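You operate a simulated robot arm through the tools that you are given. There is no shell and no other tool. Be economical: measure what you need, move in short steps, check, and stop when the job is done.

You run a simulated two-armed robot. Do the job below in one go: nothing can be reset, and whatever is moved stays where it is left.

## Task
Stop the pump, let air in and unload the frame: film on the chest rests, plate on the viewing stand.
Fine: leave the lid up and the air valve open.
Where things are to end (x, y in the base frame): film within 60 mm of [1080, 1360]; plate within 50 mm of [360, -610].

It is judged by the outcome, as a careful person would: the job done as asked, and still so three seconds after it is handed in. It fails if anything else is knocked over, pushed out of place, dropped, spilled or broken. Lids that push on must go on centred and level and be pressed home; caps that screw on are set level and turned clockwise until they are tight.

## Robot
Two 7-joint arms with two-finger parallel grippers on one trunk, on a base that drives. Base frame: it is fixed to the floor where the robot stands at the start and does not move with it; the origin is under the middle of the robot, x ahead of it, y to its left, z up. Readings come in mm, rad, newtons and seconds.
The left shoulder is at the start at [94, 171, 1206], the right one opposite. With the tool pointing down near the work surface each hand reaches from about 100 to 440 mm from the robot's upright axis, wherever it stands, measured 20 degrees to its own side. Places, roughly: dose minus key [600, 0, 900]; dose plus key [600, -100, 900]; exposure start key [500, -200, 900]; film [1000, 1000, 500]; frame air valve [400, -100, 700]; glass lid [900, 300, 900]; glass lid latch [500, 200, 800]; plate [1000, 1000, 750]; power switch of the exposure frame [600, -200, 900]; rests on the plan chest [1100, 1300, 900]; vacuum gauge [800, -200, 900]; vacuum key [500, 0, 900]; viewing stand [400, -600, 900]. Payload 4.4 kg a hand.
The tool frame of a hand sits at the grasp point between the pads (the TCP): z along the fingers, y along the line on which they close. The tips reach 23 mm beyond it. Largest opening 94 mm; finger width 38, thickness 10; the body of the gripper, 54 by 96 mm, starts 39 mm behind the TCP.
Orientation is that of the tool frame in the base frame, as a unit quaternion [w, x, y, z]. With the fingers straight down and closing along the base's y, the tool's x points along the base's -x, its y along +y and its z along -z.

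## Interface
- The arms move only by the tool nudge_tool. It takes "left_increments", "right_increments" or both (then of equal length, played together; a hand with none holds still); each is a list of rows, each an object of numbers (a shift or turn left out is 0, a gripper value left out holds the last): "gripper": the closure in counts, from 0 (fully open) to 255 (shut); "tx", "ty", "tz": the shift along the tool's x, y, z in mm; "ax", "ay", "az": the turn, a rotation vector about the tool's x, y, z in rad. In form: [{"gripper": .., "tx": .., "ty": .., "tz": .., "ax": .., "ay": .., "az": ..}, ...]. A call has 1 to 10 rows; each row is the pose to reach, as a shift and turn from the pose commanded when the call began, along the tool's axes at that moment. A row lasts 0.2 s, in which the tool goes at most 50 mm and 0.15 rad; a call with a longer step from one row to the next is refused whole, and so is a gripper value outside its range. Where a pose cannot be reached the arm comes as near as it can. A force on the tool above 80 N (or 10 N above the force at the start of the call, whichever is more), or a blocked arm, ends the call early, and 0.2 s more pass. Each finger travels about 72 mm/s and halts on what it meets, pressing with about 24 N; the grip force reading is that of the motor and also rises with nothing between the fingers. The clock runs only during rows and for 0.2 s after the last one: add rows that repeat a pose to give the fingers time. It gives the time, the measured TCP pose, the force on the tool (base axes), the opening and the grip force at its end, in the units of the frame above (readings bear some noise), with the torque about the TCP (base axes, N m) and any sound that the robot's microphone picked up.
- Cameras (640 x 400 px; columns grow to the right, rows downward): "scene" is now at [206.3, 8.3, 1376.9]; the picture's right is [0.08, -1.00, 0.00], its down [-0.30, -0.02, -0.95] and it looks along [0.95, 0.08, -0.30] (base axes); focal length 214 px, centre (320, 200). "left" rides on the left gripper at [86, -16, -74] in its tool frame; the picture's right is [0.18, 0.98, 0.00], its down [-0.58, 0.11, -0.81] and it looks along [-0.79, 0.15, 0.59] (tool axes); focal length 243 px, centre (320, 200). "right" rides on the right gripper at [86, 16, -75] in its tool frame; the picture's right is [-0.18, 0.98, 0.00], its down [-0.58, -0.11, -0.81] and it looks along [-0.79, -0.15, 0.59] (tool axes); focal length 243 px, centre (320, 200). There is no depth. A picture from a camera that has moved, and an enlarged one, comes with that camera's place and axes in the base frame and with its lens.
- grab_frame(camera): a new picture of that camera. It takes no simulated time.
- raise_lower(by): slides the trunk up (or, below 0, down) by that many mm; the arms and the scene camera ride with it, the base frame stays. It gives what a move gives, with no picture.
- drive_base(legs): drives the robot by 1 to 6 legs, each [ahead, left, turn to the left] in mm, mm and rad, along the robot's own axes; the way and the turn of a leg run together, so that a leg with both is an arc; at most 1500 mm and 3.142 rad a leg. The arms and the cameras ride along, it lands a little off, and it stops where it bumps. It gives what a move gives.
- head_to(pan, tilt): turns the head with the scene camera to pan (to the left, within 1.396 rad either way) and tilt (down, from -0.506 to 1.204), counted from straight ahead of the robot. It gives what a move gives.
- enlarge(camera, box): a new picture of the part [left, top, right, bottom] of that camera's present view, enlarged. It takes no simulated time.
- close_job(): hands the job in; it is judged then, once.

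Work in short steps. Places have to be worked out from the pictures, the camera data and where the tool is seen: move nearer, look again, correct. Check each grasp and each placing, and mend what went wrong. You have 120 turns and 100 pictures in all, those below and enlarged ones among them. Open the grippers and draw the arms clear of the work before you hand the job in, unless the task says otherwise; then end with one line.

The tools are called after "Call:" as a command line: name --argument value ..., lists and objects as JSON in quotes. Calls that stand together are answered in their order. nudge_tool: Moves the arms, as the interface text tells. Its arguments: {"type":"object","properties":{"left_increments":{"type":"array","items":{"type":"object","properties":{"gripper":{"type":"number"},"tx":{"type":"number"},"ty":{"type":"number"},"tz":{"type":"number"},"ax":{"type":"number"},"ay":{"type":"number"},"az":{"type":"number"}}}},"right_increments":{"type":"array","items":{"type":"object","properties":{"gripper":{"type":"number"},"tx":{"type":"number"},"ty":{"type":"number"},"tz":{"type":"number"},"ax":{"type":"number"},"ay":{"type":"number"},"az":{"type":"number"}}}}},"required":[]} The other tools are called the same way: raise_lower (by) slides the trunk up or down; drive_base (legs) drives the base; head_to (pan, tilt) turns the head that bears the scene camera; grab_frame (camera) takes a picture; enlarge (camera, box) takes an enlarged picture of a part of a camera's view; close_job () hands the job in.

At the start:

```text
t: 0.0
left_tool_pos: [383.1, 349.7, 1533.1]
left_tool_rot: [0.0, 0.0, 1.0, 0.0]
left_wrist_force: [-0.1, 0.5, -0.6]
left_wrist_torque: [-0.02, 0.02, 0.0]
left_finger_gap: 94.0
left_gripper_force: 0.0
right_tool_pos: [387.9, -24.7, 1544.5]
right_tool_rot: [0.001, 0.0, 1.0, 0.001]
right_wrist_force: [-0.7, 0.0, -0.6]
right_wrist_torque: [-0.02, 0.0, -0.03]
right_finger_gap: 93.8
right_gripper_force: 0.1
trunk travel left (down, up): [-217.0, 171.0]
robot x, y, heading: [3.2, 1.0, -0.0]
head pan, tilt: [0.082, 0.307]
```

scene: 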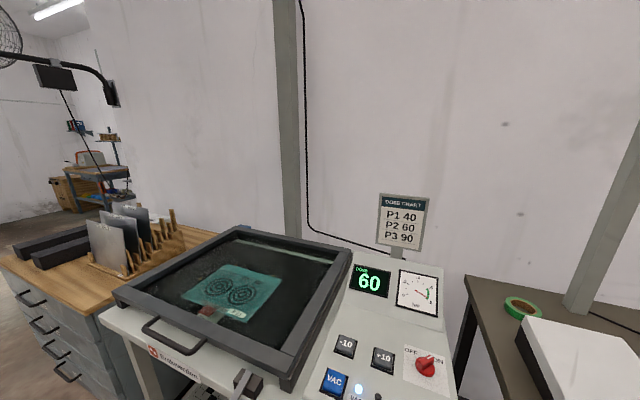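
right: 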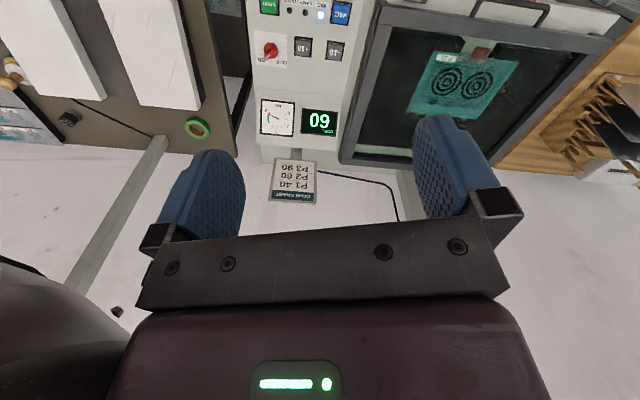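
left: 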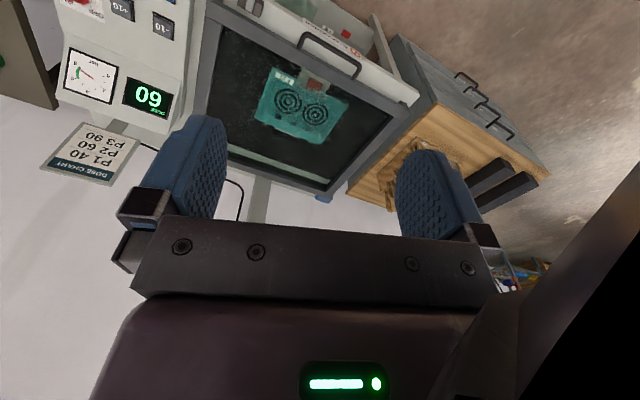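

I start by looking down at the frame with the head to see the panel, latch and valve.

Call:
head_to --pan 0.0 --tilt 0.9

Call:
grab_frame --camera "scene"

```text
t: 1.0
left_tool_pos: [382.7, 348.9, 1532.5]
left_tool_rot: [0.0, 0.0, 1.0, 0.0]
left_wrist_force: [-1.2, 0.5, 0.4]
left_wrist_torque: [-0.01, 0.01, 0.01]
left_finger_gap: 94.2
left_gripper_force: 0.1
right_tool_pos: [388.6, -24.4, 1544.1]
right_tool_rot: [0.0, 0.0, 1.0, 0.0]
right_wrist_force: [0.6, -0.9, 0.4]
right_wrist_torque: [0.0, 0.0, 0.02]
right_finger_gap: 94.0
right_gripper_force: 0.1
trunk travel left (down, up): [-217.0, 171.0]
robot x, y, heading: [1.3, -2.3, 0.003]
head pan, tilt: [0.0, 0.901]
```

```text
96 pictures are left
camera scene: at [188.8, 0.6, 1325.3], right [0.0, -1.0, 0.0], down [-0.78, 0.0, -0.62], along [0.62, 0.0, -0.78], focal length 214 px, centre (320, 200)
```

scene: 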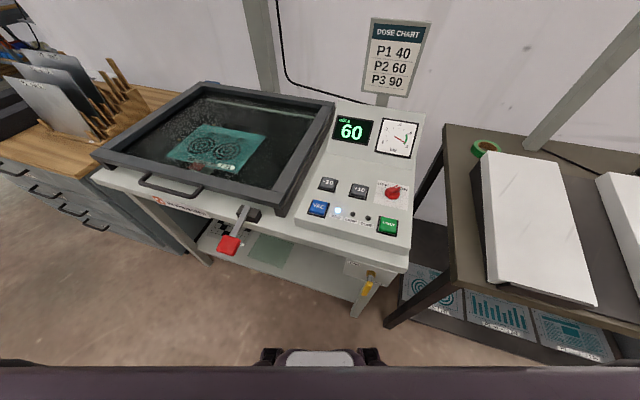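

Call:
enlarge --camera "scene" --box '[290, 100, 450, 300]'

Call:
enlarge --camera "scene" --box '[90, 80, 340, 270]'

```text
2.00 times, centred on (370, 200) of scene
camera zoom: at [188.8, 0.6, 1325.3], right [0.0, -1.0, 0.0], down [-0.78, 0.0, -0.62], along [0.62, 0.0, -0.78], focal length 429 px, centre (220, 200)
```

zoom: 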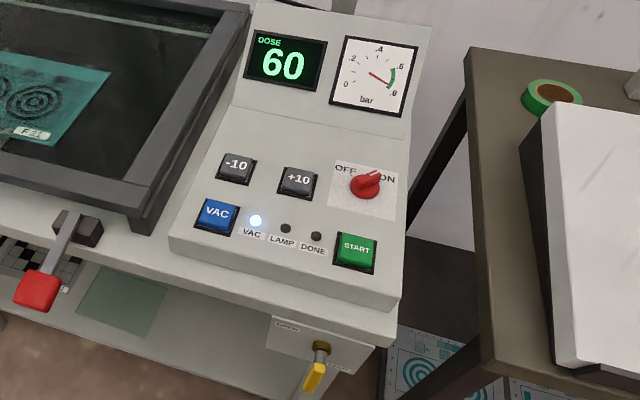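

```text
2.11 times, centred on (215, 175) of scene
camera zoom: at [188.8, 0.6, 1325.3], right [0.0, -1.0, 0.0], down [-0.78, 0.0, -0.62], along [0.62, 0.0, -0.78], focal length 452 px, centre (541, 253)
```

zoom: 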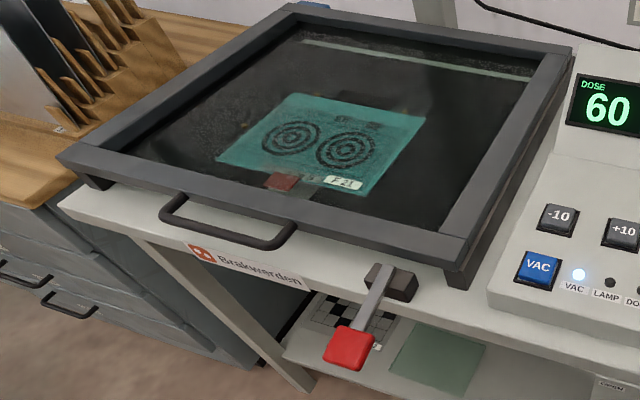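

VAC is lit (pump on), the latch has a red handle, and the yellow valve lever is below the front. I look straight down to see the clearance between my base and the table, and look to the right at the stand.

Call:
head_to --pan 0.0 --tilt 1.2

Call:
grab_frame --camera "scene"

Call:
head_to --pan -0.9 --tilt 0.6

Call:
grab_frame --camera "scene"

Call:
head_to --pan 0.8 --tilt 0.5

Call:
grab_frame --camera "scene"

```text
t: 1.8
left_tool_pos: [382.7, 348.8, 1531.7]
left_tool_rot: [0.0, 0.0, 1.0, 0.0]
left_wrist_force: [-0.7, 0.2, 0.4]
left_wrist_torque: [-0.01, 0.0, 0.02]
left_finger_gap: 94.0
left_gripper_force: 0.1
right_tool_pos: [389.3, -24.7, 1543.6]
right_tool_rot: [0.0, 0.0, 1.0, 0.0]
right_wrist_force: [0.2, 0.4, 0.1]
right_wrist_torque: [-0.02, 0.01, 0.01]
right_finger_gap: 93.9
right_gripper_force: 0.1
trunk travel left (down, up): [-217.0, 171.0]
robot x, y, heading: [-0.1, -1.2, 0.001]
head pan, tilt: [0.0, 1.201]
```

```text
93 pictures are left
camera scene: at [169.2, 0.6, 1305.5], right [0.0, -1.0, 0.0], down [-0.93, 0.0, -0.36], along [0.36, 0.0, -0.93], focal length 214 px, centre (320, 200)
```

scene: 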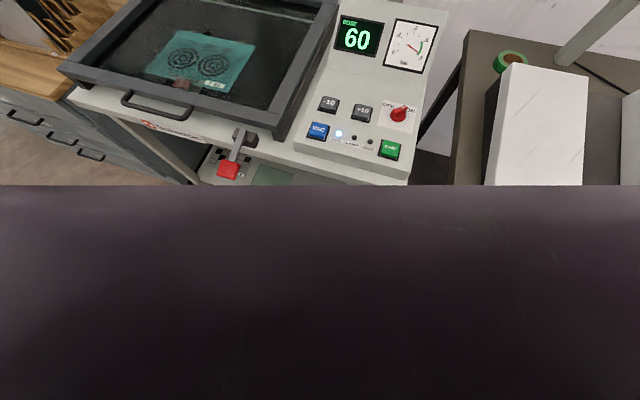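

```text
t: 3.0
left_tool_pos: [381.8, 349.1, 1532.1]
left_tool_rot: [0.0, 0.0, 1.0, 0.0]
left_wrist_force: [0.5, -0.1, -0.7]
left_wrist_torque: [0.0, 0.02, -0.05]
left_finger_gap: 94.1
left_gripper_force: 0.1
right_tool_pos: [386.9, -24.1, 1543.9]
right_tool_rot: [0.0, 0.0, 1.0, 0.0]
right_wrist_force: [-0.1, -0.5, 0.3]
right_wrist_torque: [0.01, 0.0, -0.06]
right_finger_gap: 94.0
right_gripper_force: 0.1
trunk travel left (down, up): [-217.0, 171.0]
robot x, y, heading: [-2.8, -0.6, 0.001]
head pan, tilt: [-0.901, 0.6]
```

```text
92 pictures are left
camera scene: at [168.2, -68.6, 1350.0], right [-0.78, -0.62, 0.0], down [-0.35, 0.44, -0.82], along [0.51, -0.65, -0.57], focal length 214 px, centre (320, 200)
```

scene: 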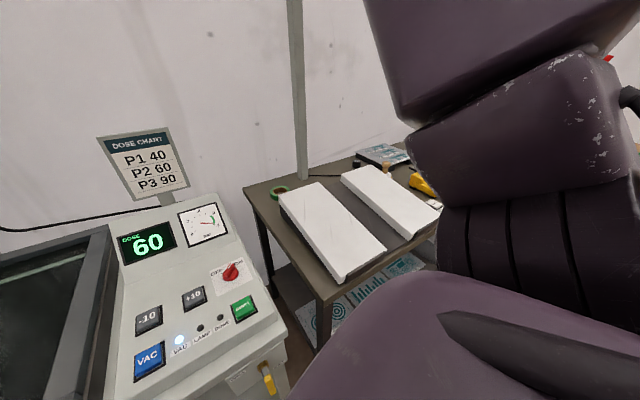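

```text
t: 4.7
left_tool_pos: [382.7, 349.9, 1531.2]
left_tool_rot: [-0.001, 0.001, 1.0, 0.001]
left_wrist_force: [0.0, 0.5, 0.1]
left_wrist_torque: [0.0, 0.03, 0.03]
left_finger_gap: 93.9
left_gripper_force: 0.0
right_tool_pos: [388.6, -23.9, 1543.9]
right_tool_rot: [-0.001, 0.0, 1.0, 0.0]
right_wrist_force: [-0.2, 0.2, -0.2]
right_wrist_torque: [0.01, -0.01, -0.02]
right_finger_gap: 94.2
right_gripper_force: 0.1
trunk travel left (down, up): [-217.0, 171.0]
robot x, y, heading: [2.8, -1.9, 0.003]
head pan, tilt: [0.799, 0.499]
```

```text
91 pictures are left
camera scene: at [176.7, 65.8, 1359.1], right [0.72, -0.7, 0.0], down [-0.33, -0.34, -0.88], along [0.61, 0.63, -0.48], focal length 214 px, centre (320, 200)
```

scene: 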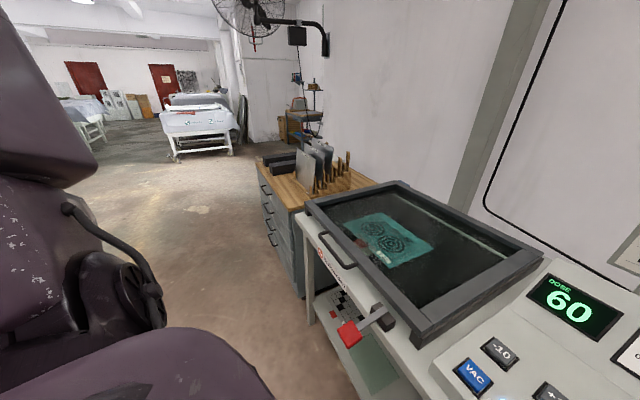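

The viewing stand is the two white slabs (the target lies between them) and the chest rests are the two dark bars. I shift the robot so the right hand can reach the VAC key at about (510, 5, 895).

Call:
drive_base --legs '[[0, 150, 0], [100, 0, 0]]'

Call:
head_to --pan -0.3 --tilt 0.95

Call:
grab_frame --camera "scene"

```text
t: 7.4
left_tool_pos: [479.4, 499.2, 1533.6]
left_tool_rot: [0.0, -0.003, 1.0, 0.0]
left_wrist_force: [0.2, 0.1, 0.9]
left_wrist_torque: [0.04, -0.01, 0.02]
left_finger_gap: 93.9
left_gripper_force: 0.1
right_tool_pos: [486.7, 125.0, 1544.5]
right_tool_rot: [0.001, -0.002, 1.0, 0.0]
right_wrist_force: [0.6, 0.2, -0.8]
right_wrist_torque: [0.01, -0.02, 0.01]
right_finger_gap: 94.2
right_gripper_force: 0.1
trunk travel left (down, up): [-217.0, 171.0]
robot x, y, heading: [99.6, 141.6, 0.005]
head pan, tilt: [0.799, 0.499]
```

```text
t: 8.8
left_tool_pos: [480.5, 499.4, 1533.0]
left_tool_rot: [0.001, -0.003, 1.0, 0.0]
left_wrist_force: [0.0, -0.1, 0.6]
left_wrist_torque: [-0.02, 0.02, 0.02]
left_finger_gap: 94.0
left_gripper_force: 0.0
right_tool_pos: [487.5, 124.2, 1544.0]
right_tool_rot: [0.0, -0.003, 1.0, 0.001]
right_wrist_force: [-0.1, 0.2, 0.0]
right_wrist_torque: [-0.01, 0.02, -0.02]
right_finger_gap: 93.8
right_gripper_force: 0.1
trunk travel left (down, up): [-217.0, 171.0]
robot x, y, heading: [99.3, 144.8, 0.007]
head pan, tilt: [-0.3, 0.949]
```

```text
90 pictures are left
camera scene: at [281.7, 128.3, 1321.7], right [-0.29, -0.96, 0.0], down [-0.78, 0.24, -0.58], along [0.56, -0.17, -0.81], focal length 214 px, centre (320, 200)
```

scene: 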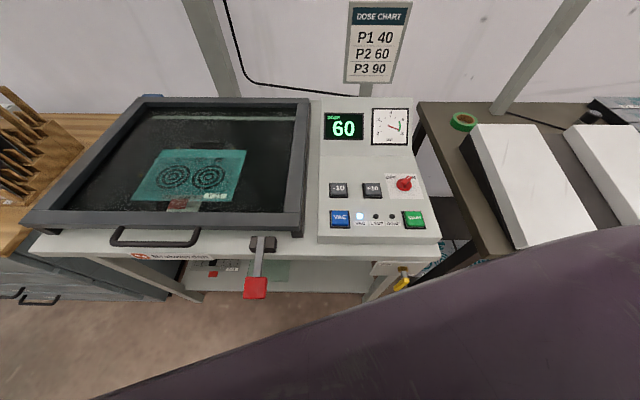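

VAC key triangulates to about (511, 9, 897). I close the right gripper and lower it above the key.

Call:
nudge_tool --right_increments '[{"gripper": 255, "tx": 0, "ty": -20, "tz": 40}, {"tx": 0, "ty": -40, "tz": 80}, {"tx": 0, "ty": -60, "tz": 120}, {"tx": 0, "ty": -75, "tz": 165}, {"tx": -5, "ty": -90, "tz": 210}, {"tx": -8, "ty": -100, "tz": 255}, {"tx": -12, "ty": -110, "tz": 300}, {"tx": -16, "ty": -115, "tz": 345}, {"tx": -20, "ty": -115, "tz": 390}, {"tx": -23, "ty": -115, "tz": 435}]'

Call:
grab_frame --camera "right"

```text
t: 10.9
left_tool_pos: [480.5, 499.3, 1532.1]
left_tool_rot: [0.0, -0.003, 1.0, 0.0]
left_wrist_force: [0.1, 0.5, 0.1]
left_wrist_torque: [0.0, -0.01, 0.0]
left_finger_gap: 94.1
left_gripper_force: 0.0
right_tool_pos: [510.2, 7.7, 1109.3]
right_tool_rot: [0.0, -0.003, 1.0, 0.001]
right_wrist_force: [-0.2, 0.0, -0.2]
right_wrist_torque: [0.02, 0.02, 0.0]
right_finger_gap: 0.2
right_gripper_force: 24.3
trunk travel left (down, up): [-217.0, 171.0]
robot x, y, heading: [97.4, 146.3, 0.004]
head pan, tilt: [-0.3, 0.949]
```

```text
89 pictures are left
camera right: at [422.6, 24.6, 1182.9], right [0.18, 0.98, 0.0], down [0.58, -0.11, 0.81], along [0.79, -0.14, -0.59], focal length 243 px, centre (320, 200)
```

right: 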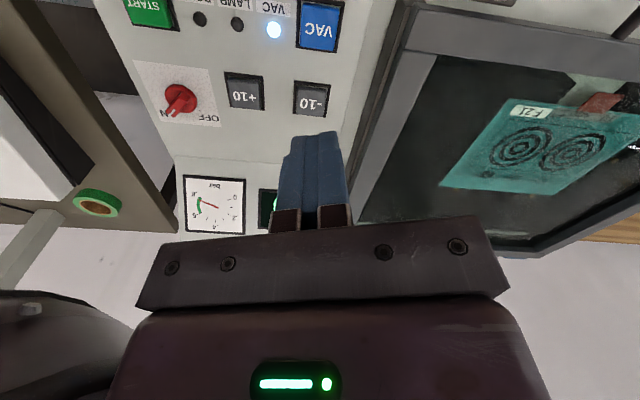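

Key seen at (514, 10). I descend to just above it.

Call:
nudge_tool --right_increments '[{"tx": -3, "ty": 2, "tz": 45}, {"tx": -3, "ty": 2, "tz": 90}, {"tx": -3, "ty": 2, "tz": 135}, {"tx": -3, "ty": 2, "tz": 170}, {"tx": -3, "ty": 2, "tz": 178}]'

Call:
grab_frame --camera "scene"

```text
t: 12.2
left_tool_pos: [479.2, 498.0, 1532.4]
left_tool_rot: [0.0, -0.002, 1.0, 0.0]
left_wrist_force: [0.2, -0.4, 0.0]
left_wrist_torque: [-0.01, -0.01, -0.02]
left_finger_gap: 94.0
left_gripper_force: 0.1
right_tool_pos: [512.9, 10.5, 930.1]
right_tool_rot: [0.0, -0.002, 1.0, 0.0]
right_wrist_force: [0.1, 0.3, 0.4]
right_wrist_torque: [0.0, 0.01, 0.02]
right_finger_gap: 0.0
right_gripper_force: 23.9
trunk travel left (down, up): [-217.0, 171.0]
robot x, y, heading: [96.0, 148.9, 0.01]
head pan, tilt: [-0.3, 0.949]
```

```text
88 pictures are left
camera scene: at [281.7, 128.3, 1321.7], right [-0.29, -0.96, 0.0], down [-0.78, 0.24, -0.58], along [0.56, -0.17, -0.81], focal length 214 px, centre (320, 200)
```

scene: 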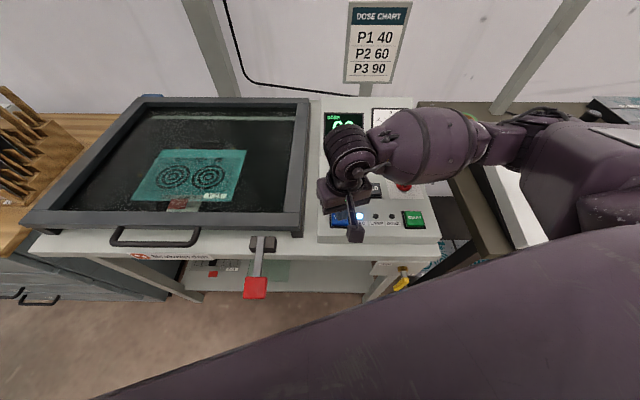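

The finger is over the key (the dark bit in front is the wrist camera). I press in small steps.

Call:
nudge_tool --right_increments '[{"tz": 4}, {"tz": 8}, {"tz": 11}, {"tz": 14}, {"tz": 14}]'

Call:
grab_frame --camera "right"

```text
t: 13.3
left_tool_pos: [480.6, 499.6, 1532.5]
left_tool_rot: [0.0, -0.003, 1.0, 0.0]
left_wrist_force: [0.8, 0.6, -0.5]
left_wrist_torque: [0.03, 0.01, 0.0]
left_finger_gap: 93.9
left_gripper_force: 0.0
right_tool_pos: [514.0, 12.3, 916.9]
right_tool_rot: [0.0, -0.003, 1.0, 0.0]
right_wrist_force: [0.2, -0.6, -0.7]
right_wrist_torque: [0.0, 0.02, -0.01]
right_finger_gap: 0.0
right_gripper_force: 24.2
trunk travel left (down, up): [-217.0, 171.0]
robot x, y, heading: [100.1, 146.2, 0.005]
head pan, tilt: [-0.3, 0.949]
```

```text
87 pictures are left
camera right: at [426.1, 29.7, 989.9], right [0.18, 0.98, 0.0], down [0.58, -0.11, 0.81], along [0.79, -0.14, -0.59], focal length 243 px, centre (320, 200)
```

right: 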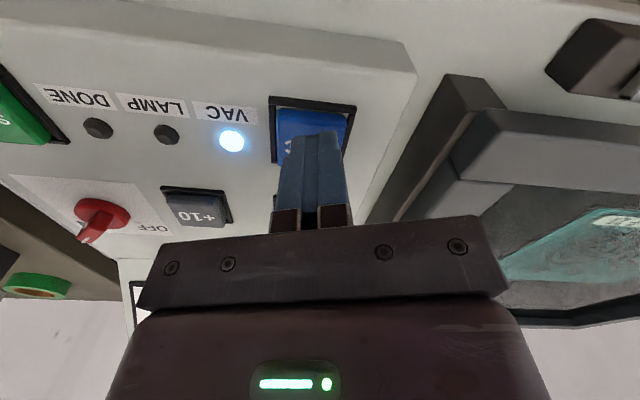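

No contact at tip z≈894; I continue down by small steps until a force or click shows.

Call:
nudge_tool --right_increments '[{"tx": 2, "ty": -2, "tz": 3}, {"tx": 2, "ty": -2, "tz": 6}, {"tx": 2, "ty": -2, "tz": 9}, {"tx": 2, "ty": -2, "tz": 12}]'

```text
t: 14.3
left_tool_pos: [479.5, 499.0, 1532.8]
left_tool_rot: [0.0, -0.002, 1.0, 0.0]
left_wrist_force: [0.0, 0.5, -0.2]
left_wrist_torque: [0.0, 0.01, 0.02]
left_finger_gap: 94.2
left_gripper_force: 0.0
right_tool_pos: [512.0, 10.9, 903.7]
right_tool_rot: [0.0, -0.002, 1.0, 0.0]
right_wrist_force: [0.2, -1.0, 0.5]
right_wrist_torque: [0.0, -0.02, -0.03]
right_finger_gap: 0.0
right_gripper_force: 23.9
trunk travel left (down, up): [-217.0, 171.0]
robot x, y, heading: [100.1, 146.5, 0.007]
head pan, tilt: [-0.3, 0.949]
```

Still nothing; continuing in small steps.

Call:
nudge_tool --right_increments '[{"tz": 3}, {"tz": 5}, {"tz": 7}, {"tz": 9}]'

Call:
grab_frame --camera "right"

```text
t: 15.3
left_tool_pos: [479.8, 498.0, 1532.5]
left_tool_rot: [0.0, -0.003, 1.0, 0.0]
left_wrist_force: [0.2, -0.4, 0.4]
left_wrist_torque: [0.02, 0.01, -0.03]
left_finger_gap: 94.1
left_gripper_force: 0.1
right_tool_pos: [512.5, 10.6, 895.4]
right_tool_rot: [0.0, -0.001, 1.0, 0.0]
right_wrist_force: [0.5, -1.5, 3.1]
right_wrist_torque: [-0.04, 0.01, 0.02]
right_finger_gap: 0.0
right_gripper_force: 23.7
trunk travel left (down, up): [-217.0, 171.0]
robot x, y, heading: [97.9, 146.3, 0.008]
head pan, tilt: [-0.3, 0.949]
heard: click
```

```text
86 pictures are left
camera right: at [425.3, 28.5, 969.1], right [0.18, 0.98, 0.0], down [0.58, -0.11, 0.81], along [0.79, -0.14, -0.59], focal length 243 px, centre (320, 200)
```

right: 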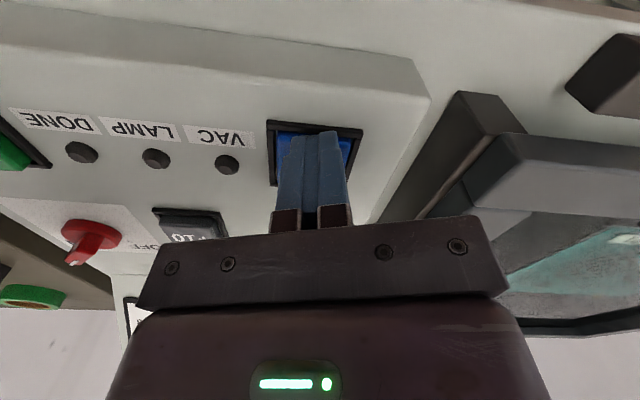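

Click and the VAC lamp went out. I raise the hand and look at the gauge and the air valve.

Call:
nudge_tool --right_increments '[{"tz": -20}, {"tz": -60}, {"tz": -105, "ty": -30}, {"tz": -150, "ty": -70}, {"tz": -190, "ty": -110}, {"tz": -210, "ty": -150}]'

Call:
grab_frame --camera "right"

Call:
enlarge --camera "scene" --box '[340, 100, 450, 300]'

```text
refused: row 3 steps farther than a row can; nothing moved
```

```text
85 pictures are left
camera right: at [425.3, 28.5, 969.1], right [0.18, 0.98, 0.0], down [0.58, -0.11, 0.81], along [0.79, -0.14, -0.59], focal length 243 px, centre (320, 200)
```

right: 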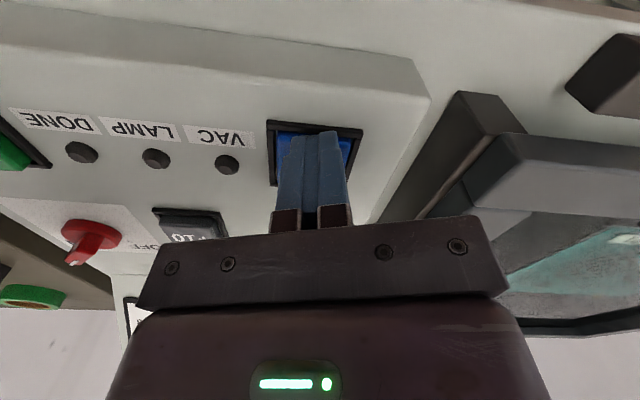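

```text
2.00 times, centred on (395, 200) of scene
camera zoom: at [281.7, 128.1, 1321.7], right [-0.29, -0.96, 0.0], down [-0.78, 0.24, -0.58], along [0.56, -0.17, -0.81], focal length 429 px, centre (170, 200)
```

zoom: 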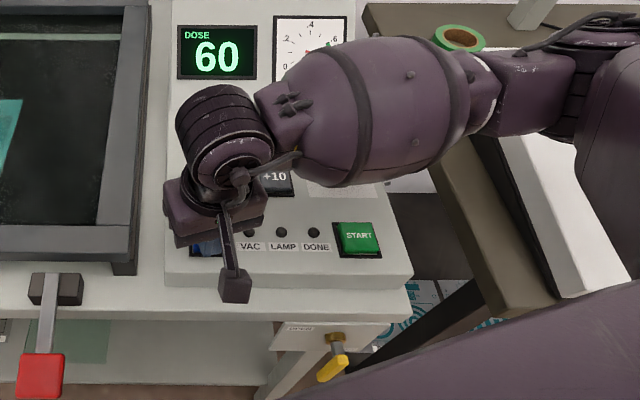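

I lift in smaller steps.

Call:
nudge_tool --right_increments '[{"tz": -20}, {"tz": -60}, {"tz": -100, "ty": -20}, {"tz": -140, "ty": -45}, {"tz": -180, "ty": -70}, {"tz": -200, "ty": -110}, {"tz": -200, "ty": -150}]'

Call:
drive_base --legs '[[-190, 0, 0], [0, -130, 0]]'

Call:
head_to --pan -0.3 --tilt 0.8

Call:
grab_frame --camera "scene"

Call:
grab_frame --camera "right"

```text
t: 16.9
left_tool_pos: [478.5, 498.6, 1533.0]
left_tool_rot: [0.002, -0.002, 1.0, 0.0]
left_wrist_force: [0.0, 0.3, 0.0]
left_wrist_torque: [0.02, -0.02, 0.0]
left_finger_gap: 93.9
left_gripper_force: 0.1
right_tool_pos: [507.2, -138.4, 1097.5]
right_tool_rot: [-0.001, -0.003, 1.0, 0.001]
right_wrist_force: [-0.2, -0.5, -0.4]
right_wrist_torque: [-0.02, -0.04, 0.0]
right_finger_gap: 0.0
right_gripper_force: 23.6
trunk travel left (down, up): [-217.0, 171.0]
robot x, y, heading: [102.0, 145.1, 0.007]
head pan, tilt: [-0.3, 0.949]
```

```text
t: 19.9
left_tool_pos: [293.6, 369.7, 1533.5]
left_tool_rot: [0.001, -0.004, 1.0, 0.0]
left_wrist_force: [0.3, 0.0, -1.0]
left_wrist_torque: [0.01, 0.0, 0.01]
left_finger_gap: 93.6
left_gripper_force: 0.0
right_tool_pos: [323.7, -265.6, 1097.5]
right_tool_rot: [0.001, -0.004, 1.0, 0.0]
right_wrist_force: [-0.2, -0.5, -0.7]
right_wrist_torque: [0.02, -0.01, 0.0]
right_finger_gap: 0.0
right_gripper_force: 24.3
trunk travel left (down, up): [-217.0, 171.0]
robot x, y, heading: [-85.4, 16.7, 0.009]
head pan, tilt: [-0.3, 0.949]
```

```text
t: 20.6
left_tool_pos: [293.4, 371.3, 1533.7]
left_tool_rot: [0.0, -0.004, 1.0, 0.0]
left_wrist_force: [0.0, 0.2, 0.4]
left_wrist_torque: [-0.01, -0.03, 0.0]
left_finger_gap: 93.8
left_gripper_force: 0.1
right_tool_pos: [323.3, -265.7, 1097.0]
right_tool_rot: [0.001, -0.004, 1.0, 0.0]
right_wrist_force: [0.1, 0.5, 0.4]
right_wrist_torque: [-0.02, 0.01, 0.01]
right_finger_gap: 0.0
right_gripper_force: 23.9
trunk travel left (down, up): [-217.0, 171.0]
robot x, y, heading: [-87.0, 21.6, 0.006]
head pan, tilt: [-0.3, 0.799]
```

```text
83 pictures are left
camera scene: at [102.7, -2.8, 1333.1], right [-0.29, -0.96, 0.0], down [-0.69, 0.21, -0.7], along [0.67, -0.2, -0.72], focal length 214 px, centre (320, 200)
```

scene: 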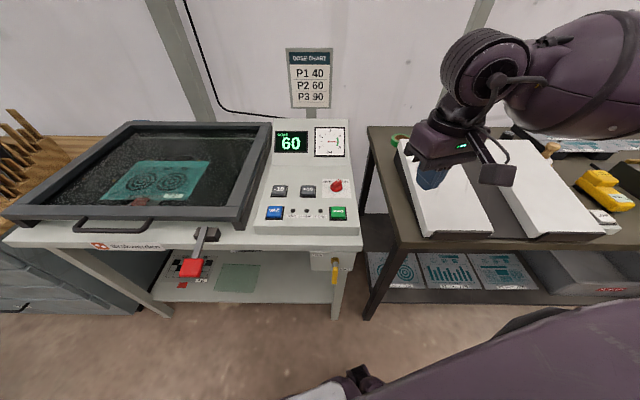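

```text
82 pictures are left
camera right: at [236.1, -248.8, 1171.4], right [0.18, 0.98, 0.0], down [0.58, -0.11, 0.81], along [0.79, -0.14, -0.59], focal length 243 px, centre (320, 200)
```

right: 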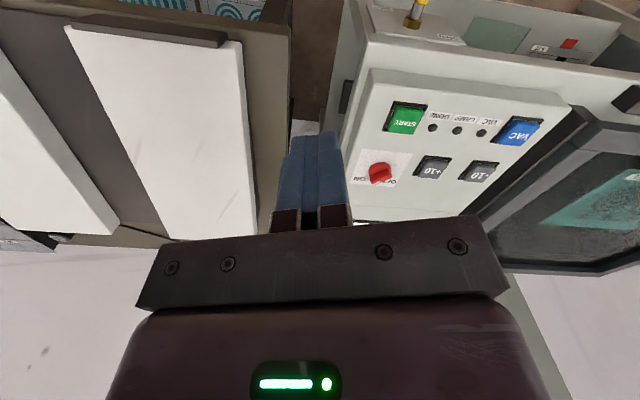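

I enlarge the valve and the gauge.

Call:
enlarge --camera "scene" --box '[295, 235, 375, 300]'

Call:
enlarge --camera "scene" --box '[260, 110, 360, 230]'

```text
6.15 times, centred on (335, 268) of scene
camera zoom: at [102.7, -2.8, 1333.1], right [-0.29, -0.96, 0.0], down [-0.69, 0.21, -0.7], along [0.67, -0.2, -0.72], focal length 1320 px, centre (228, -215)
```

zoom: 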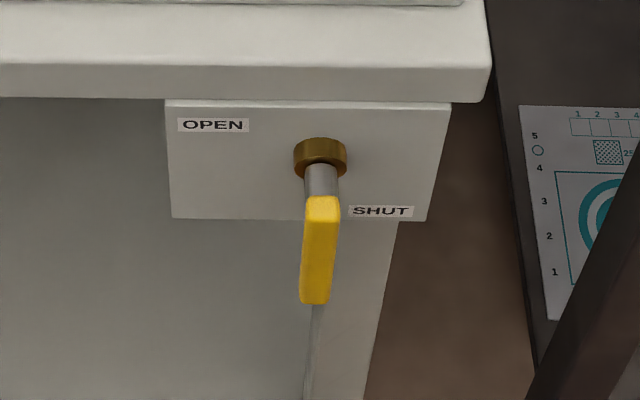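

```text
3.33 times, centred on (310, 170) of scene
camera zoom: at [102.7, -2.8, 1333.1], right [-0.29, -0.96, 0.0], down [-0.69, 0.21, -0.7], along [0.67, -0.2, -0.72], focal length 715 px, centre (353, 300)
```

zoom: 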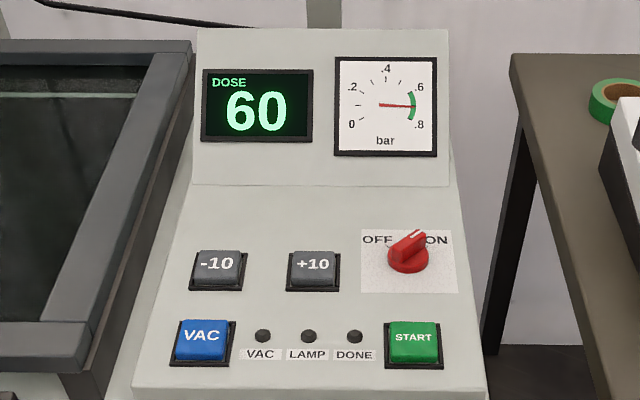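

Gauge still reads ~0.7 bar; the lever hangs down at SHUT and OPEN is to the upper left, so it turns a quarter turn clockwise (down → left). I bring the right hand in front of the valve, tilted 45° forward, for a close look.

Call:
nudge_tool --right_increments '[{"tx": 20, "ty": 40, "ay": -0.1}, {"tx": 43, "ty": 80, "ay": -0.2}, {"tx": 50, "ty": 115, "tz": 30, "ay": -0.3}, {"tx": 55, "ty": 130, "tz": 75, "ay": -0.4}, {"tx": 55, "ty": 130, "tz": 120, "ay": -0.5}, {"tx": 55, "ty": 130, "tz": 165, "ay": -0.6}, {"tx": 55, "ty": 130, "tz": 210, "ay": -0.7}, {"tx": 55, "ty": 130, "tz": 255, "ay": -0.785}, {"tx": 55, "ty": 130, "tz": 300, "ay": -0.785}, {"tx": 55, "ty": 130, "tz": 340, "ay": -0.785}]'

Call:
grab_frame --camera "right"

Call:
grab_frame --camera "scene"

```text
t: 22.8
left_tool_pos: [291.0, 366.6, 1532.3]
left_tool_rot: [0.001, -0.002, 1.0, 0.001]
left_wrist_force: [0.3, -0.9, 0.7]
left_wrist_torque: [0.08, 0.0, -0.01]
left_finger_gap: 93.9
left_gripper_force: 0.0
right_tool_pos: [268.9, -101.9, 767.2]
right_tool_rot: [0.383, 0.003, 0.924, 0.0]
right_wrist_force: [-2.7, 0.5, -0.1]
right_wrist_torque: [-0.05, -0.13, -0.05]
right_finger_gap: 0.0
right_gripper_force: 24.0
right hand out of reach, approached as far as the arm can: row 1, 2, 3, 4, 5, 6, 7, 8, 9, 10
trunk travel left (down, up): [-217.0, 171.0]
robot x, y, heading: [-84.2, 19.3, 0.007]
head pan, tilt: [-0.3, 0.799]
```

```text
79 pictures are left
camera right: at [154.8, -83.9, 758.1], right [0.13, 0.98, 0.13], down [-0.16, -0.11, 0.98], along [0.98, -0.15, 0.14], focal length 243 px, centre (320, 200)
```

right: 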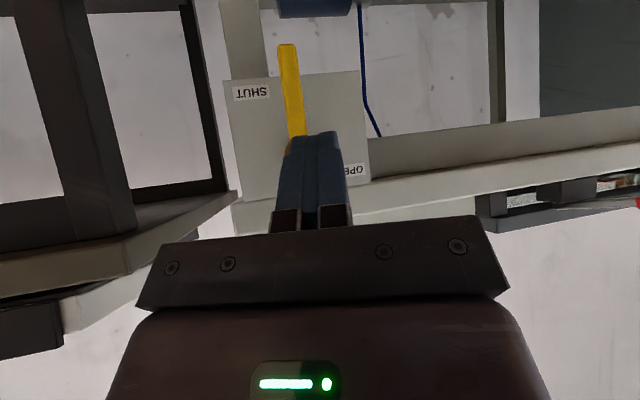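

```text
78 pictures are left
camera scene: at [102.0, -5.6, 1332.9], right [-0.29, -0.96, 0.0], down [-0.69, 0.21, -0.7], along [0.67, -0.2, -0.72], focal length 214 px, centre (320, 200)
```

scene: 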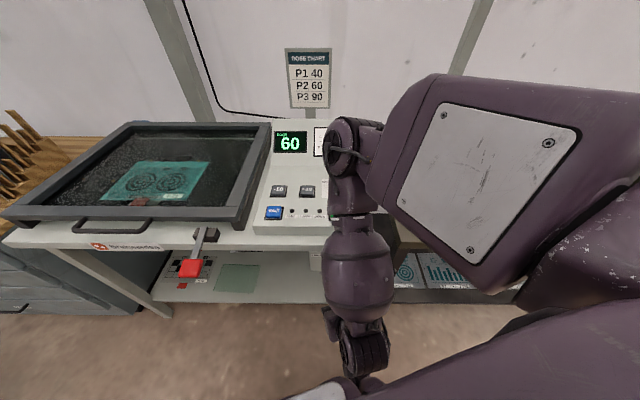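

The lever tip is at about (360,-126,661), hub near (402,-142,732). I shift to the right of the lever first.

Call:
nudge_tool --right_increments '[{"ty": -25}, {"ty": -50}, {"ty": -75}, {"ty": -75}]'

```text
t: 23.8
left_tool_pos: [292.9, 371.5, 1533.1]
left_tool_rot: [-0.001, -0.004, 1.0, -0.001]
left_wrist_force: [0.4, -0.2, -0.6]
left_wrist_torque: [-0.04, 0.04, 0.0]
left_finger_gap: 94.1
left_gripper_force: 0.0
right_tool_pos: [263.4, -106.3, 782.4]
right_tool_rot: [0.382, -0.002, 0.924, 0.0]
right_wrist_force: [-0.6, -0.6, 0.3]
right_wrist_torque: [-0.03, 0.01, -0.02]
right_finger_gap: 0.0
right_gripper_force: 23.5
right hand out of reach, approached as far as the arm can: row 1, 2, 3, 4
trunk travel left (down, up): [-217.0, 171.0]
robot x, y, heading: [-89.4, 17.1, 0.009]
head pan, tilt: [-0.3, 0.799]
```

The arm can't go further right in this configuration, so I move the base right instead and try the forward motion.

Call:
drive_base --legs '[[0, -75, 0]]'

Call:
nudge_tool --right_increments '[{"tx": 10, "tz": 20}, {"tx": 10, "tz": 45}, {"tx": 10, "tz": 60}]'

Call:
grab_frame --camera "right"

```text
t: 25.1
left_tool_pos: [293.9, 296.4, 1532.7]
left_tool_rot: [0.0, -0.003, 1.0, 0.0]
left_wrist_force: [0.0, -0.4, 0.2]
left_wrist_torque: [0.05, 0.0, -0.02]
left_finger_gap: 93.9
left_gripper_force: 0.1
right_tool_pos: [263.7, -179.7, 783.9]
right_tool_rot: [0.382, -0.002, 0.924, 0.0]
right_wrist_force: [0.3, -0.4, 0.2]
right_wrist_torque: [-0.01, -0.02, 0.01]
right_finger_gap: 0.2
right_gripper_force: 23.8
trunk travel left (down, up): [-217.0, 171.0]
robot x, y, heading: [-90.2, -55.1, 0.01]
head pan, tilt: [-0.3, 0.799]
```

```text
t: 25.9
left_tool_pos: [293.0, 296.8, 1531.3]
left_tool_rot: [-0.001, -0.003, 1.0, -0.001]
left_wrist_force: [0.1, 0.5, 1.3]
left_wrist_torque: [0.02, 0.02, 0.0]
left_finger_gap: 94.0
left_gripper_force: 0.0
right_tool_pos: [295.2, -164.0, 738.1]
right_tool_rot: [0.382, -0.002, 0.924, -0.003]
right_wrist_force: [-0.2, -0.8, 0.1]
right_wrist_torque: [0.01, 0.0, 0.01]
right_finger_gap: 0.0
right_gripper_force: 23.9
right hand out of reach, approached as far as the arm can: row 1, 2, 3
trunk travel left (down, up): [-217.0, 171.0]
robot x, y, heading: [-90.4, -53.3, 0.005]
head pan, tilt: [-0.3, 0.799]
```

```text
77 pictures are left
camera right: at [181.1, -146.6, 728.8], right [0.13, 0.98, 0.12], down [-0.16, -0.1, 0.98], along [0.98, -0.15, 0.14], focal length 243 px, centre (320, 200)
```

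right: 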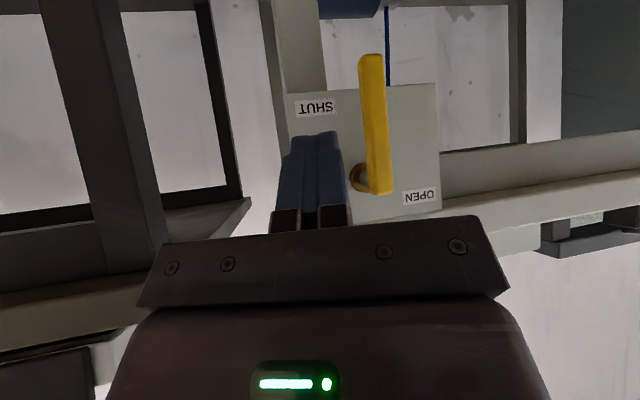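

I can see the lever plainly: at x≈360, y≈-129, z 664–748. I keep the arm still, lower the trunk 35 and drive ahead 62 to put the fingertips to the right of the lever.

Call:
raise_lower --by -38

Call:
drive_base --legs '[[62, 0, 0]]'

Call:
grab_frame --camera "right"

```text
t: 26.7
left_tool_pos: [313.9, 295.7, 1483.5]
left_tool_rot: [-0.015, -0.004, 1.0, 0.0]
left_wrist_force: [-0.9, -0.9, 0.5]
left_wrist_torque: [0.0, -0.02, 0.02]
left_finger_gap: 94.0
left_gripper_force: 0.1
right_tool_pos: [298.2, -163.6, 701.4]
right_tool_rot: [0.384, -0.001, 0.923, -0.001]
right_wrist_force: [-0.7, 0.8, 0.2]
right_wrist_torque: [-0.01, -0.01, -0.02]
right_finger_gap: 0.2
right_gripper_force: 24.2
trunk travel left (down, up): [-179.0, 209.0]
robot x, y, heading: [-87.9, -59.1, 0.006]
head pan, tilt: [-0.3, 0.799]
```

```text
t: 27.7
left_tool_pos: [377.1, 296.3, 1480.7]
left_tool_rot: [-0.017, -0.003, 1.0, -0.001]
left_wrist_force: [-0.9, 0.7, 0.9]
left_wrist_torque: [0.02, -0.01, -0.02]
left_finger_gap: 93.9
left_gripper_force: 0.1
right_tool_pos: [358.5, -163.3, 700.3]
right_tool_rot: [0.38, -0.001, 0.925, -0.002]
right_wrist_force: [-15.5, 2.8, -10.6]
right_wrist_torque: [0.09, 0.36, -0.09]
right_finger_gap: 0.3
right_gripper_force: 24.2
trunk travel left (down, up): [-179.0, 209.0]
robot x, y, heading: [-24.5, -58.8, 0.004]
head pan, tilt: [-0.3, 0.799]
```

```text
76 pictures are left
camera right: at [245.2, -145.9, 691.1], right [0.13, 0.98, 0.13], down [-0.15, -0.11, 0.98], along [0.98, -0.15, 0.14], focal length 243 px, centre (320, 200)
```

right: 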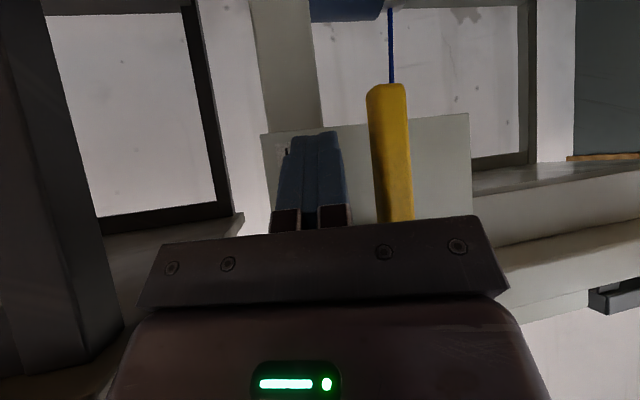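

Slight contact with the panel behind (fingers at its face). I back off 12 mm, then sweep left and up with the arm.

Call:
drive_base --legs '[[-12, 0, 0]]'

Call:
nudge_tool --right_increments '[{"ty": 8}, {"ty": 16}, {"ty": 24}, {"ty": 32}, {"ty": 40}, {"ty": 48}, {"ty": 54}]'

Call:
grab_frame --camera "right"

```text
t: 28.4
left_tool_pos: [365.6, 296.8, 1480.8]
left_tool_rot: [-0.017, -0.003, 1.0, 0.0]
left_wrist_force: [0.0, 0.3, -0.8]
left_wrist_torque: [-0.01, -0.02, -0.02]
left_finger_gap: 94.0
left_gripper_force: 0.0
right_tool_pos: [348.8, -164.2, 700.5]
right_tool_rot: [0.381, -0.002, 0.925, -0.001]
right_wrist_force: [0.0, 0.0, 0.2]
right_wrist_torque: [-0.03, -0.01, 0.0]
right_finger_gap: 0.0
right_gripper_force: 23.7
trunk travel left (down, up): [-179.0, 209.0]
robot x, y, heading: [-37.4, -57.4, 0.009]
head pan, tilt: [-0.3, 0.799]
```

```text
t: 30.1
left_tool_pos: [366.5, 296.7, 1482.5]
left_tool_rot: [-0.018, -0.004, 1.0, -0.001]
left_wrist_force: [-0.2, 0.0, 0.2]
left_wrist_torque: [0.0, -0.02, 0.0]
left_finger_gap: 94.0
left_gripper_force: 0.1
right_tool_pos: [348.6, -109.0, 700.0]
right_tool_rot: [0.382, -0.001, 0.924, -0.002]
right_wrist_force: [-0.3, 0.1, 0.7]
right_wrist_torque: [0.0, 0.01, -0.02]
right_finger_gap: 0.1
right_gripper_force: 24.5
trunk travel left (down, up): [-179.0, 209.0]
robot x, y, heading: [-35.4, -56.0, 0.004]
head pan, tilt: [-0.3, 0.799]
```

```text
75 pictures are left
camera right: at [233.0, -91.6, 690.6], right [0.13, 0.98, 0.13], down [-0.15, -0.11, 0.98], along [0.98, -0.15, 0.14], focal length 243 px, centre (320, 200)
```

right: 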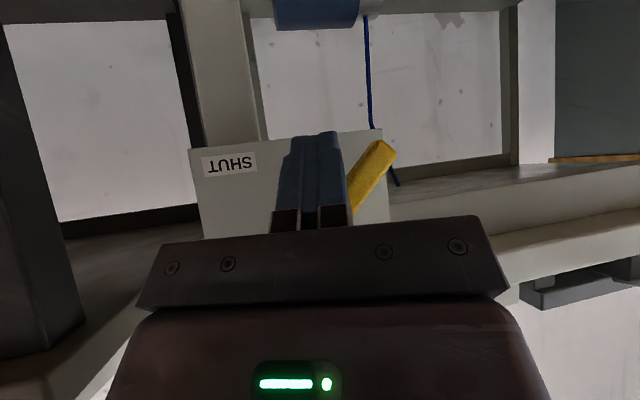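

The lever is turning (~45°). I go on left and up.

Call:
nudge_tool --right_increments '[{"ty": 8, "tx": -2, "tz": -2}, {"ty": 14, "tx": -6, "tz": -6}, {"ty": 18, "tx": -10, "tz": -10}, {"ty": 18, "tx": -15, "tz": -15}, {"ty": 18, "tx": -20, "tz": -20}]'

Call:
grab_frame --camera "right"

```text
t: 31.2
left_tool_pos: [365.9, 297.1, 1482.6]
left_tool_rot: [-0.018, -0.003, 1.0, -0.001]
left_wrist_force: [-0.4, 0.5, -0.5]
left_wrist_torque: [-0.02, -0.02, 0.04]
left_finger_gap: 94.0
left_gripper_force: 0.1
right_tool_pos: [348.0, -90.6, 727.8]
right_tool_rot: [0.381, -0.001, 0.924, -0.001]
right_wrist_force: [-3.7, 2.6, -2.3]
right_wrist_torque: [0.01, 0.04, 0.06]
right_finger_gap: 0.0
right_gripper_force: 24.3
trunk travel left (down, up): [-179.0, 209.0]
robot x, y, heading: [-35.9, -55.8, 0.006]
head pan, tilt: [-0.3, 0.799]
```

```text
74 pictures are left
camera right: at [233.1, -73.5, 719.4], right [0.13, 0.98, 0.13], down [-0.15, -0.11, 0.98], along [0.98, -0.15, 0.14], focal length 243 px, centre (320, 200)
```

right: 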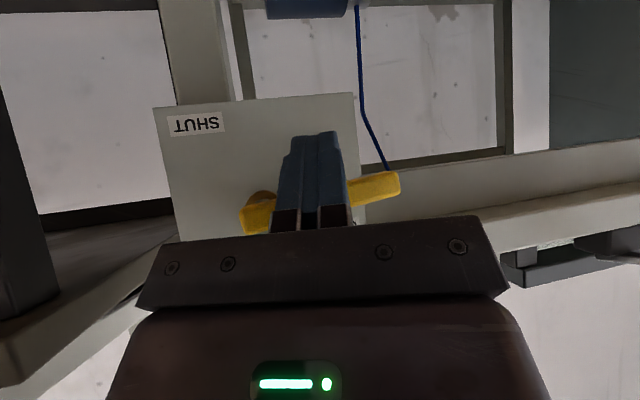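

Lever about 8° short of horizontal. I push up a little more.

Call:
nudge_tool --right_increments '[{"tx": -3, "tz": -3, "ty": 3}, {"tx": -6, "tz": -6, "ty": 5}, {"tx": -9, "tz": -9, "ty": 5}, {"tx": -11, "tz": -11, "ty": 5}]'

Call:
grab_frame --camera "right"

```text
t: 32.3
left_tool_pos: [366.2, 297.7, 1483.3]
left_tool_rot: [-0.017, -0.003, 1.0, 0.0]
left_wrist_force: [-0.2, 0.8, 0.2]
left_wrist_torque: [-0.03, -0.04, 0.02]
left_finger_gap: 93.8
left_gripper_force: 0.2
right_tool_pos: [343.4, -86.7, 739.3]
right_tool_rot: [0.369, -0.002, 0.929, -0.003]
right_wrist_force: [-1.4, 3.4, -46.9]
right_wrist_torque: [0.44, 1.25, 0.08]
right_finger_gap: 0.0
right_gripper_force: 24.0
trunk travel left (down, up): [-179.0, 209.0]
robot x, y, heading: [-37.7, -56.5, 0.009]
head pan, tilt: [-0.3, 0.799]
stopped in row 4 (right hand): the force on the tool passed its limit at 85 N (the readings are from after the stop); the commanded pose is now the measured one
```

```text
73 pictures are left
camera right: at [228.0, -69.3, 733.5], right [0.13, 0.98, 0.12], down [-0.13, -0.1, 0.99], along [0.98, -0.14, 0.11], focal length 243 px, centre (320, 200)
```

right: 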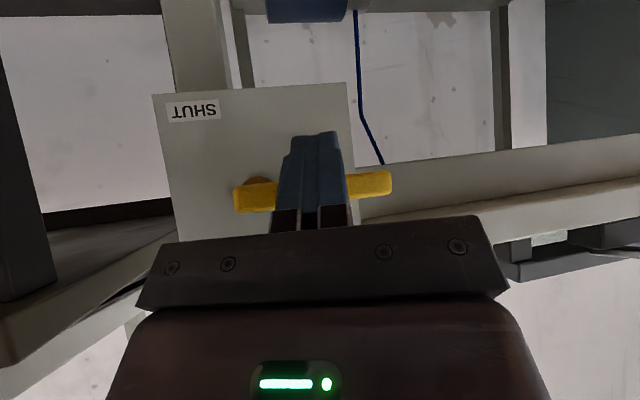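

Lever is horizontal at its stop. I relieve downward, withdraw, and check the gauge.

Call:
nudge_tool --right_increments '[{"tx": 10, "tz": 10}, {"tx": 20, "tz": 20}, {"tx": 30, "tz": 30}]'

Call:
drive_base --legs '[[-150, 0, 0]]'

Call:
raise_lower --by 38

Call:
enlarge --camera "scene" --box '[220, 100, 380, 300]'

```text
t: 33.1
left_tool_pos: [366.8, 296.7, 1482.1]
left_tool_rot: [-0.017, -0.003, 1.0, 0.0]
left_wrist_force: [-0.5, 0.2, -0.4]
left_wrist_torque: [0.01, 0.02, -0.02]
left_finger_gap: 93.9
left_gripper_force: 0.1
right_tool_pos: [343.8, -86.6, 700.7]
right_tool_rot: [0.375, -0.002, 0.927, -0.002]
right_wrist_force: [-0.2, 0.0, 0.6]
right_wrist_torque: [-0.01, 0.03, -0.01]
right_finger_gap: 0.0
right_gripper_force: 24.1
trunk travel left (down, up): [-179.0, 209.0]
robot x, y, heading: [-34.9, -55.9, 0.013]
head pan, tilt: [-0.3, 0.799]
```

```text
t: 34.5
left_tool_pos: [215.9, 296.9, 1481.9]
left_tool_rot: [-0.018, -0.005, 1.0, -0.001]
left_wrist_force: [-0.5, 0.5, 0.0]
left_wrist_torque: [0.0, -0.04, -0.01]
left_finger_gap: 94.1
left_gripper_force: 0.1
right_tool_pos: [194.0, -86.7, 700.0]
right_tool_rot: [0.374, -0.003, 0.928, -0.002]
right_wrist_force: [-0.5, -0.8, 0.2]
right_wrist_torque: [0.01, 0.0, -0.02]
right_finger_gap: 0.1
right_gripper_force: 24.0
trunk travel left (down, up): [-179.0, 209.0]
robot x, y, heading: [-186.8, -57.5, 0.01]
head pan, tilt: [-0.3, 0.799]
```

```text
t: 35.3
left_tool_pos: [219.4, 296.9, 1517.6]
left_tool_rot: [-0.018, -0.003, 1.0, -0.001]
left_wrist_force: [-0.3, -0.7, -0.2]
left_wrist_torque: [0.03, 0.01, 0.03]
left_finger_gap: 93.8
left_gripper_force: 0.0
right_tool_pos: [195.2, -85.8, 735.7]
right_tool_rot: [0.372, -0.004, 0.928, -0.001]
right_wrist_force: [-0.3, 0.3, -0.5]
right_wrist_torque: [0.02, 0.01, -0.01]
right_finger_gap: 0.0
right_gripper_force: 24.0
trunk travel left (down, up): [-217.0, 171.0]
robot x, y, heading: [-185.7, -54.8, 0.007]
head pan, tilt: [-0.3, 0.799]
```

```text
2.00 times, centred on (300, 200) of scene
camera zoom: at [7.0, -77.5, 1332.6], right [-0.29, -0.96, 0.0], down [-0.69, 0.21, -0.7], along [0.67, -0.2, -0.72], focal length 429 px, centre (360, 200)
```

zoom: 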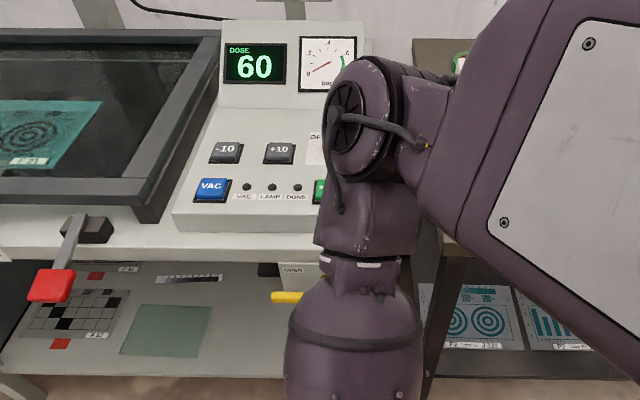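

Gauge is at zero and the lever is at OPEN. I lift the right arm back up to a neutral down-pointing pose and bring the left hand forward to see the latch.

Call:
nudge_tool --right_increments '[{"tx": -28, "tz": -29}, {"tx": -56, "tz": -58, "ay": 0.1}, {"tx": -84, "tz": -87, "ay": 0.2}, {"tx": -112, "tz": -116, "ay": 0.3}, {"tx": -140, "tz": -145, "ay": 0.4}, {"tx": -168, "tz": -174, "ay": 0.5, "ty": -20}, {"tx": -196, "tz": -203, "ay": 0.6, "ty": -40}, {"tx": -224, "tz": -232, "ay": 0.7, "ty": -60}, {"tx": -252, "tz": -261, "ay": 0.762, "ty": -80}, {"tx": -280, "tz": -290, "ay": 0.762, "ty": -100}]' --left_increments '[{"tz": 40}, {"tz": 80}, {"tz": 120}, {"tz": 160}, {"tz": 200}, {"tz": 240}, {"tz": 280}, {"tz": 320}, {"tz": 360}, {"tz": 400}]'

Call:
drive_base --legs '[[160, 0, 0]]'

Call:
grab_frame --camera "left"

```text
t: 37.5
left_tool_pos: [203.9, 294.0, 1118.6]
left_tool_rot: [-0.017, -0.005, 1.0, -0.001]
left_wrist_force: [0.0, -0.3, 1.0]
left_wrist_torque: [0.02, -0.04, 0.08]
left_finger_gap: 93.9
left_gripper_force: 0.1
right_tool_pos: [196.4, -186.3, 1141.1]
right_tool_rot: [0.003, -0.004, 1.0, -0.002]
right_wrist_force: [-0.5, 0.2, 0.3]
right_wrist_torque: [-0.01, -0.02, -0.01]
right_finger_gap: 0.0
right_gripper_force: 23.9
trunk travel left (down, up): [-217.0, 171.0]
robot x, y, heading: [-185.8, -51.1, 0.012]
head pan, tilt: [-0.3, 0.799]
```

```text
t: 38.9
left_tool_pos: [370.3, 295.8, 1117.6]
left_tool_rot: [-0.018, -0.002, 1.0, -0.001]
left_wrist_force: [-0.5, 0.7, -0.6]
left_wrist_torque: [0.01, -0.02, -0.02]
left_finger_gap: 94.0
left_gripper_force: 0.1
right_tool_pos: [360.8, -185.7, 1141.3]
right_tool_rot: [0.001, -0.002, 1.0, -0.002]
right_wrist_force: [1.2, 0.3, -0.1]
right_wrist_torque: [-0.01, 0.04, -0.03]
right_finger_gap: 0.1
right_gripper_force: 24.1
trunk travel left (down, up): [-217.0, 171.0]
robot x, y, heading: [-24.2, -58.3, 0.005]
head pan, tilt: [-0.3, 0.799]
```

```text
71 pictures are left
camera left: at [286.8, 280.3, 1196.0], right [-0.19, 0.98, 0.0], down [0.61, 0.11, 0.79], along [0.77, 0.15, -0.62], focal length 243 px, centre (320, 200)
```

left: 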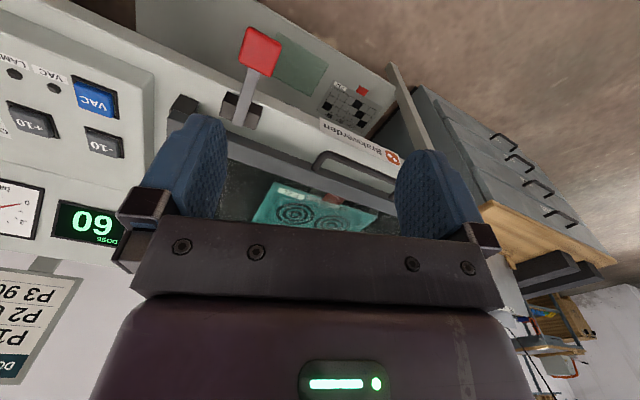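

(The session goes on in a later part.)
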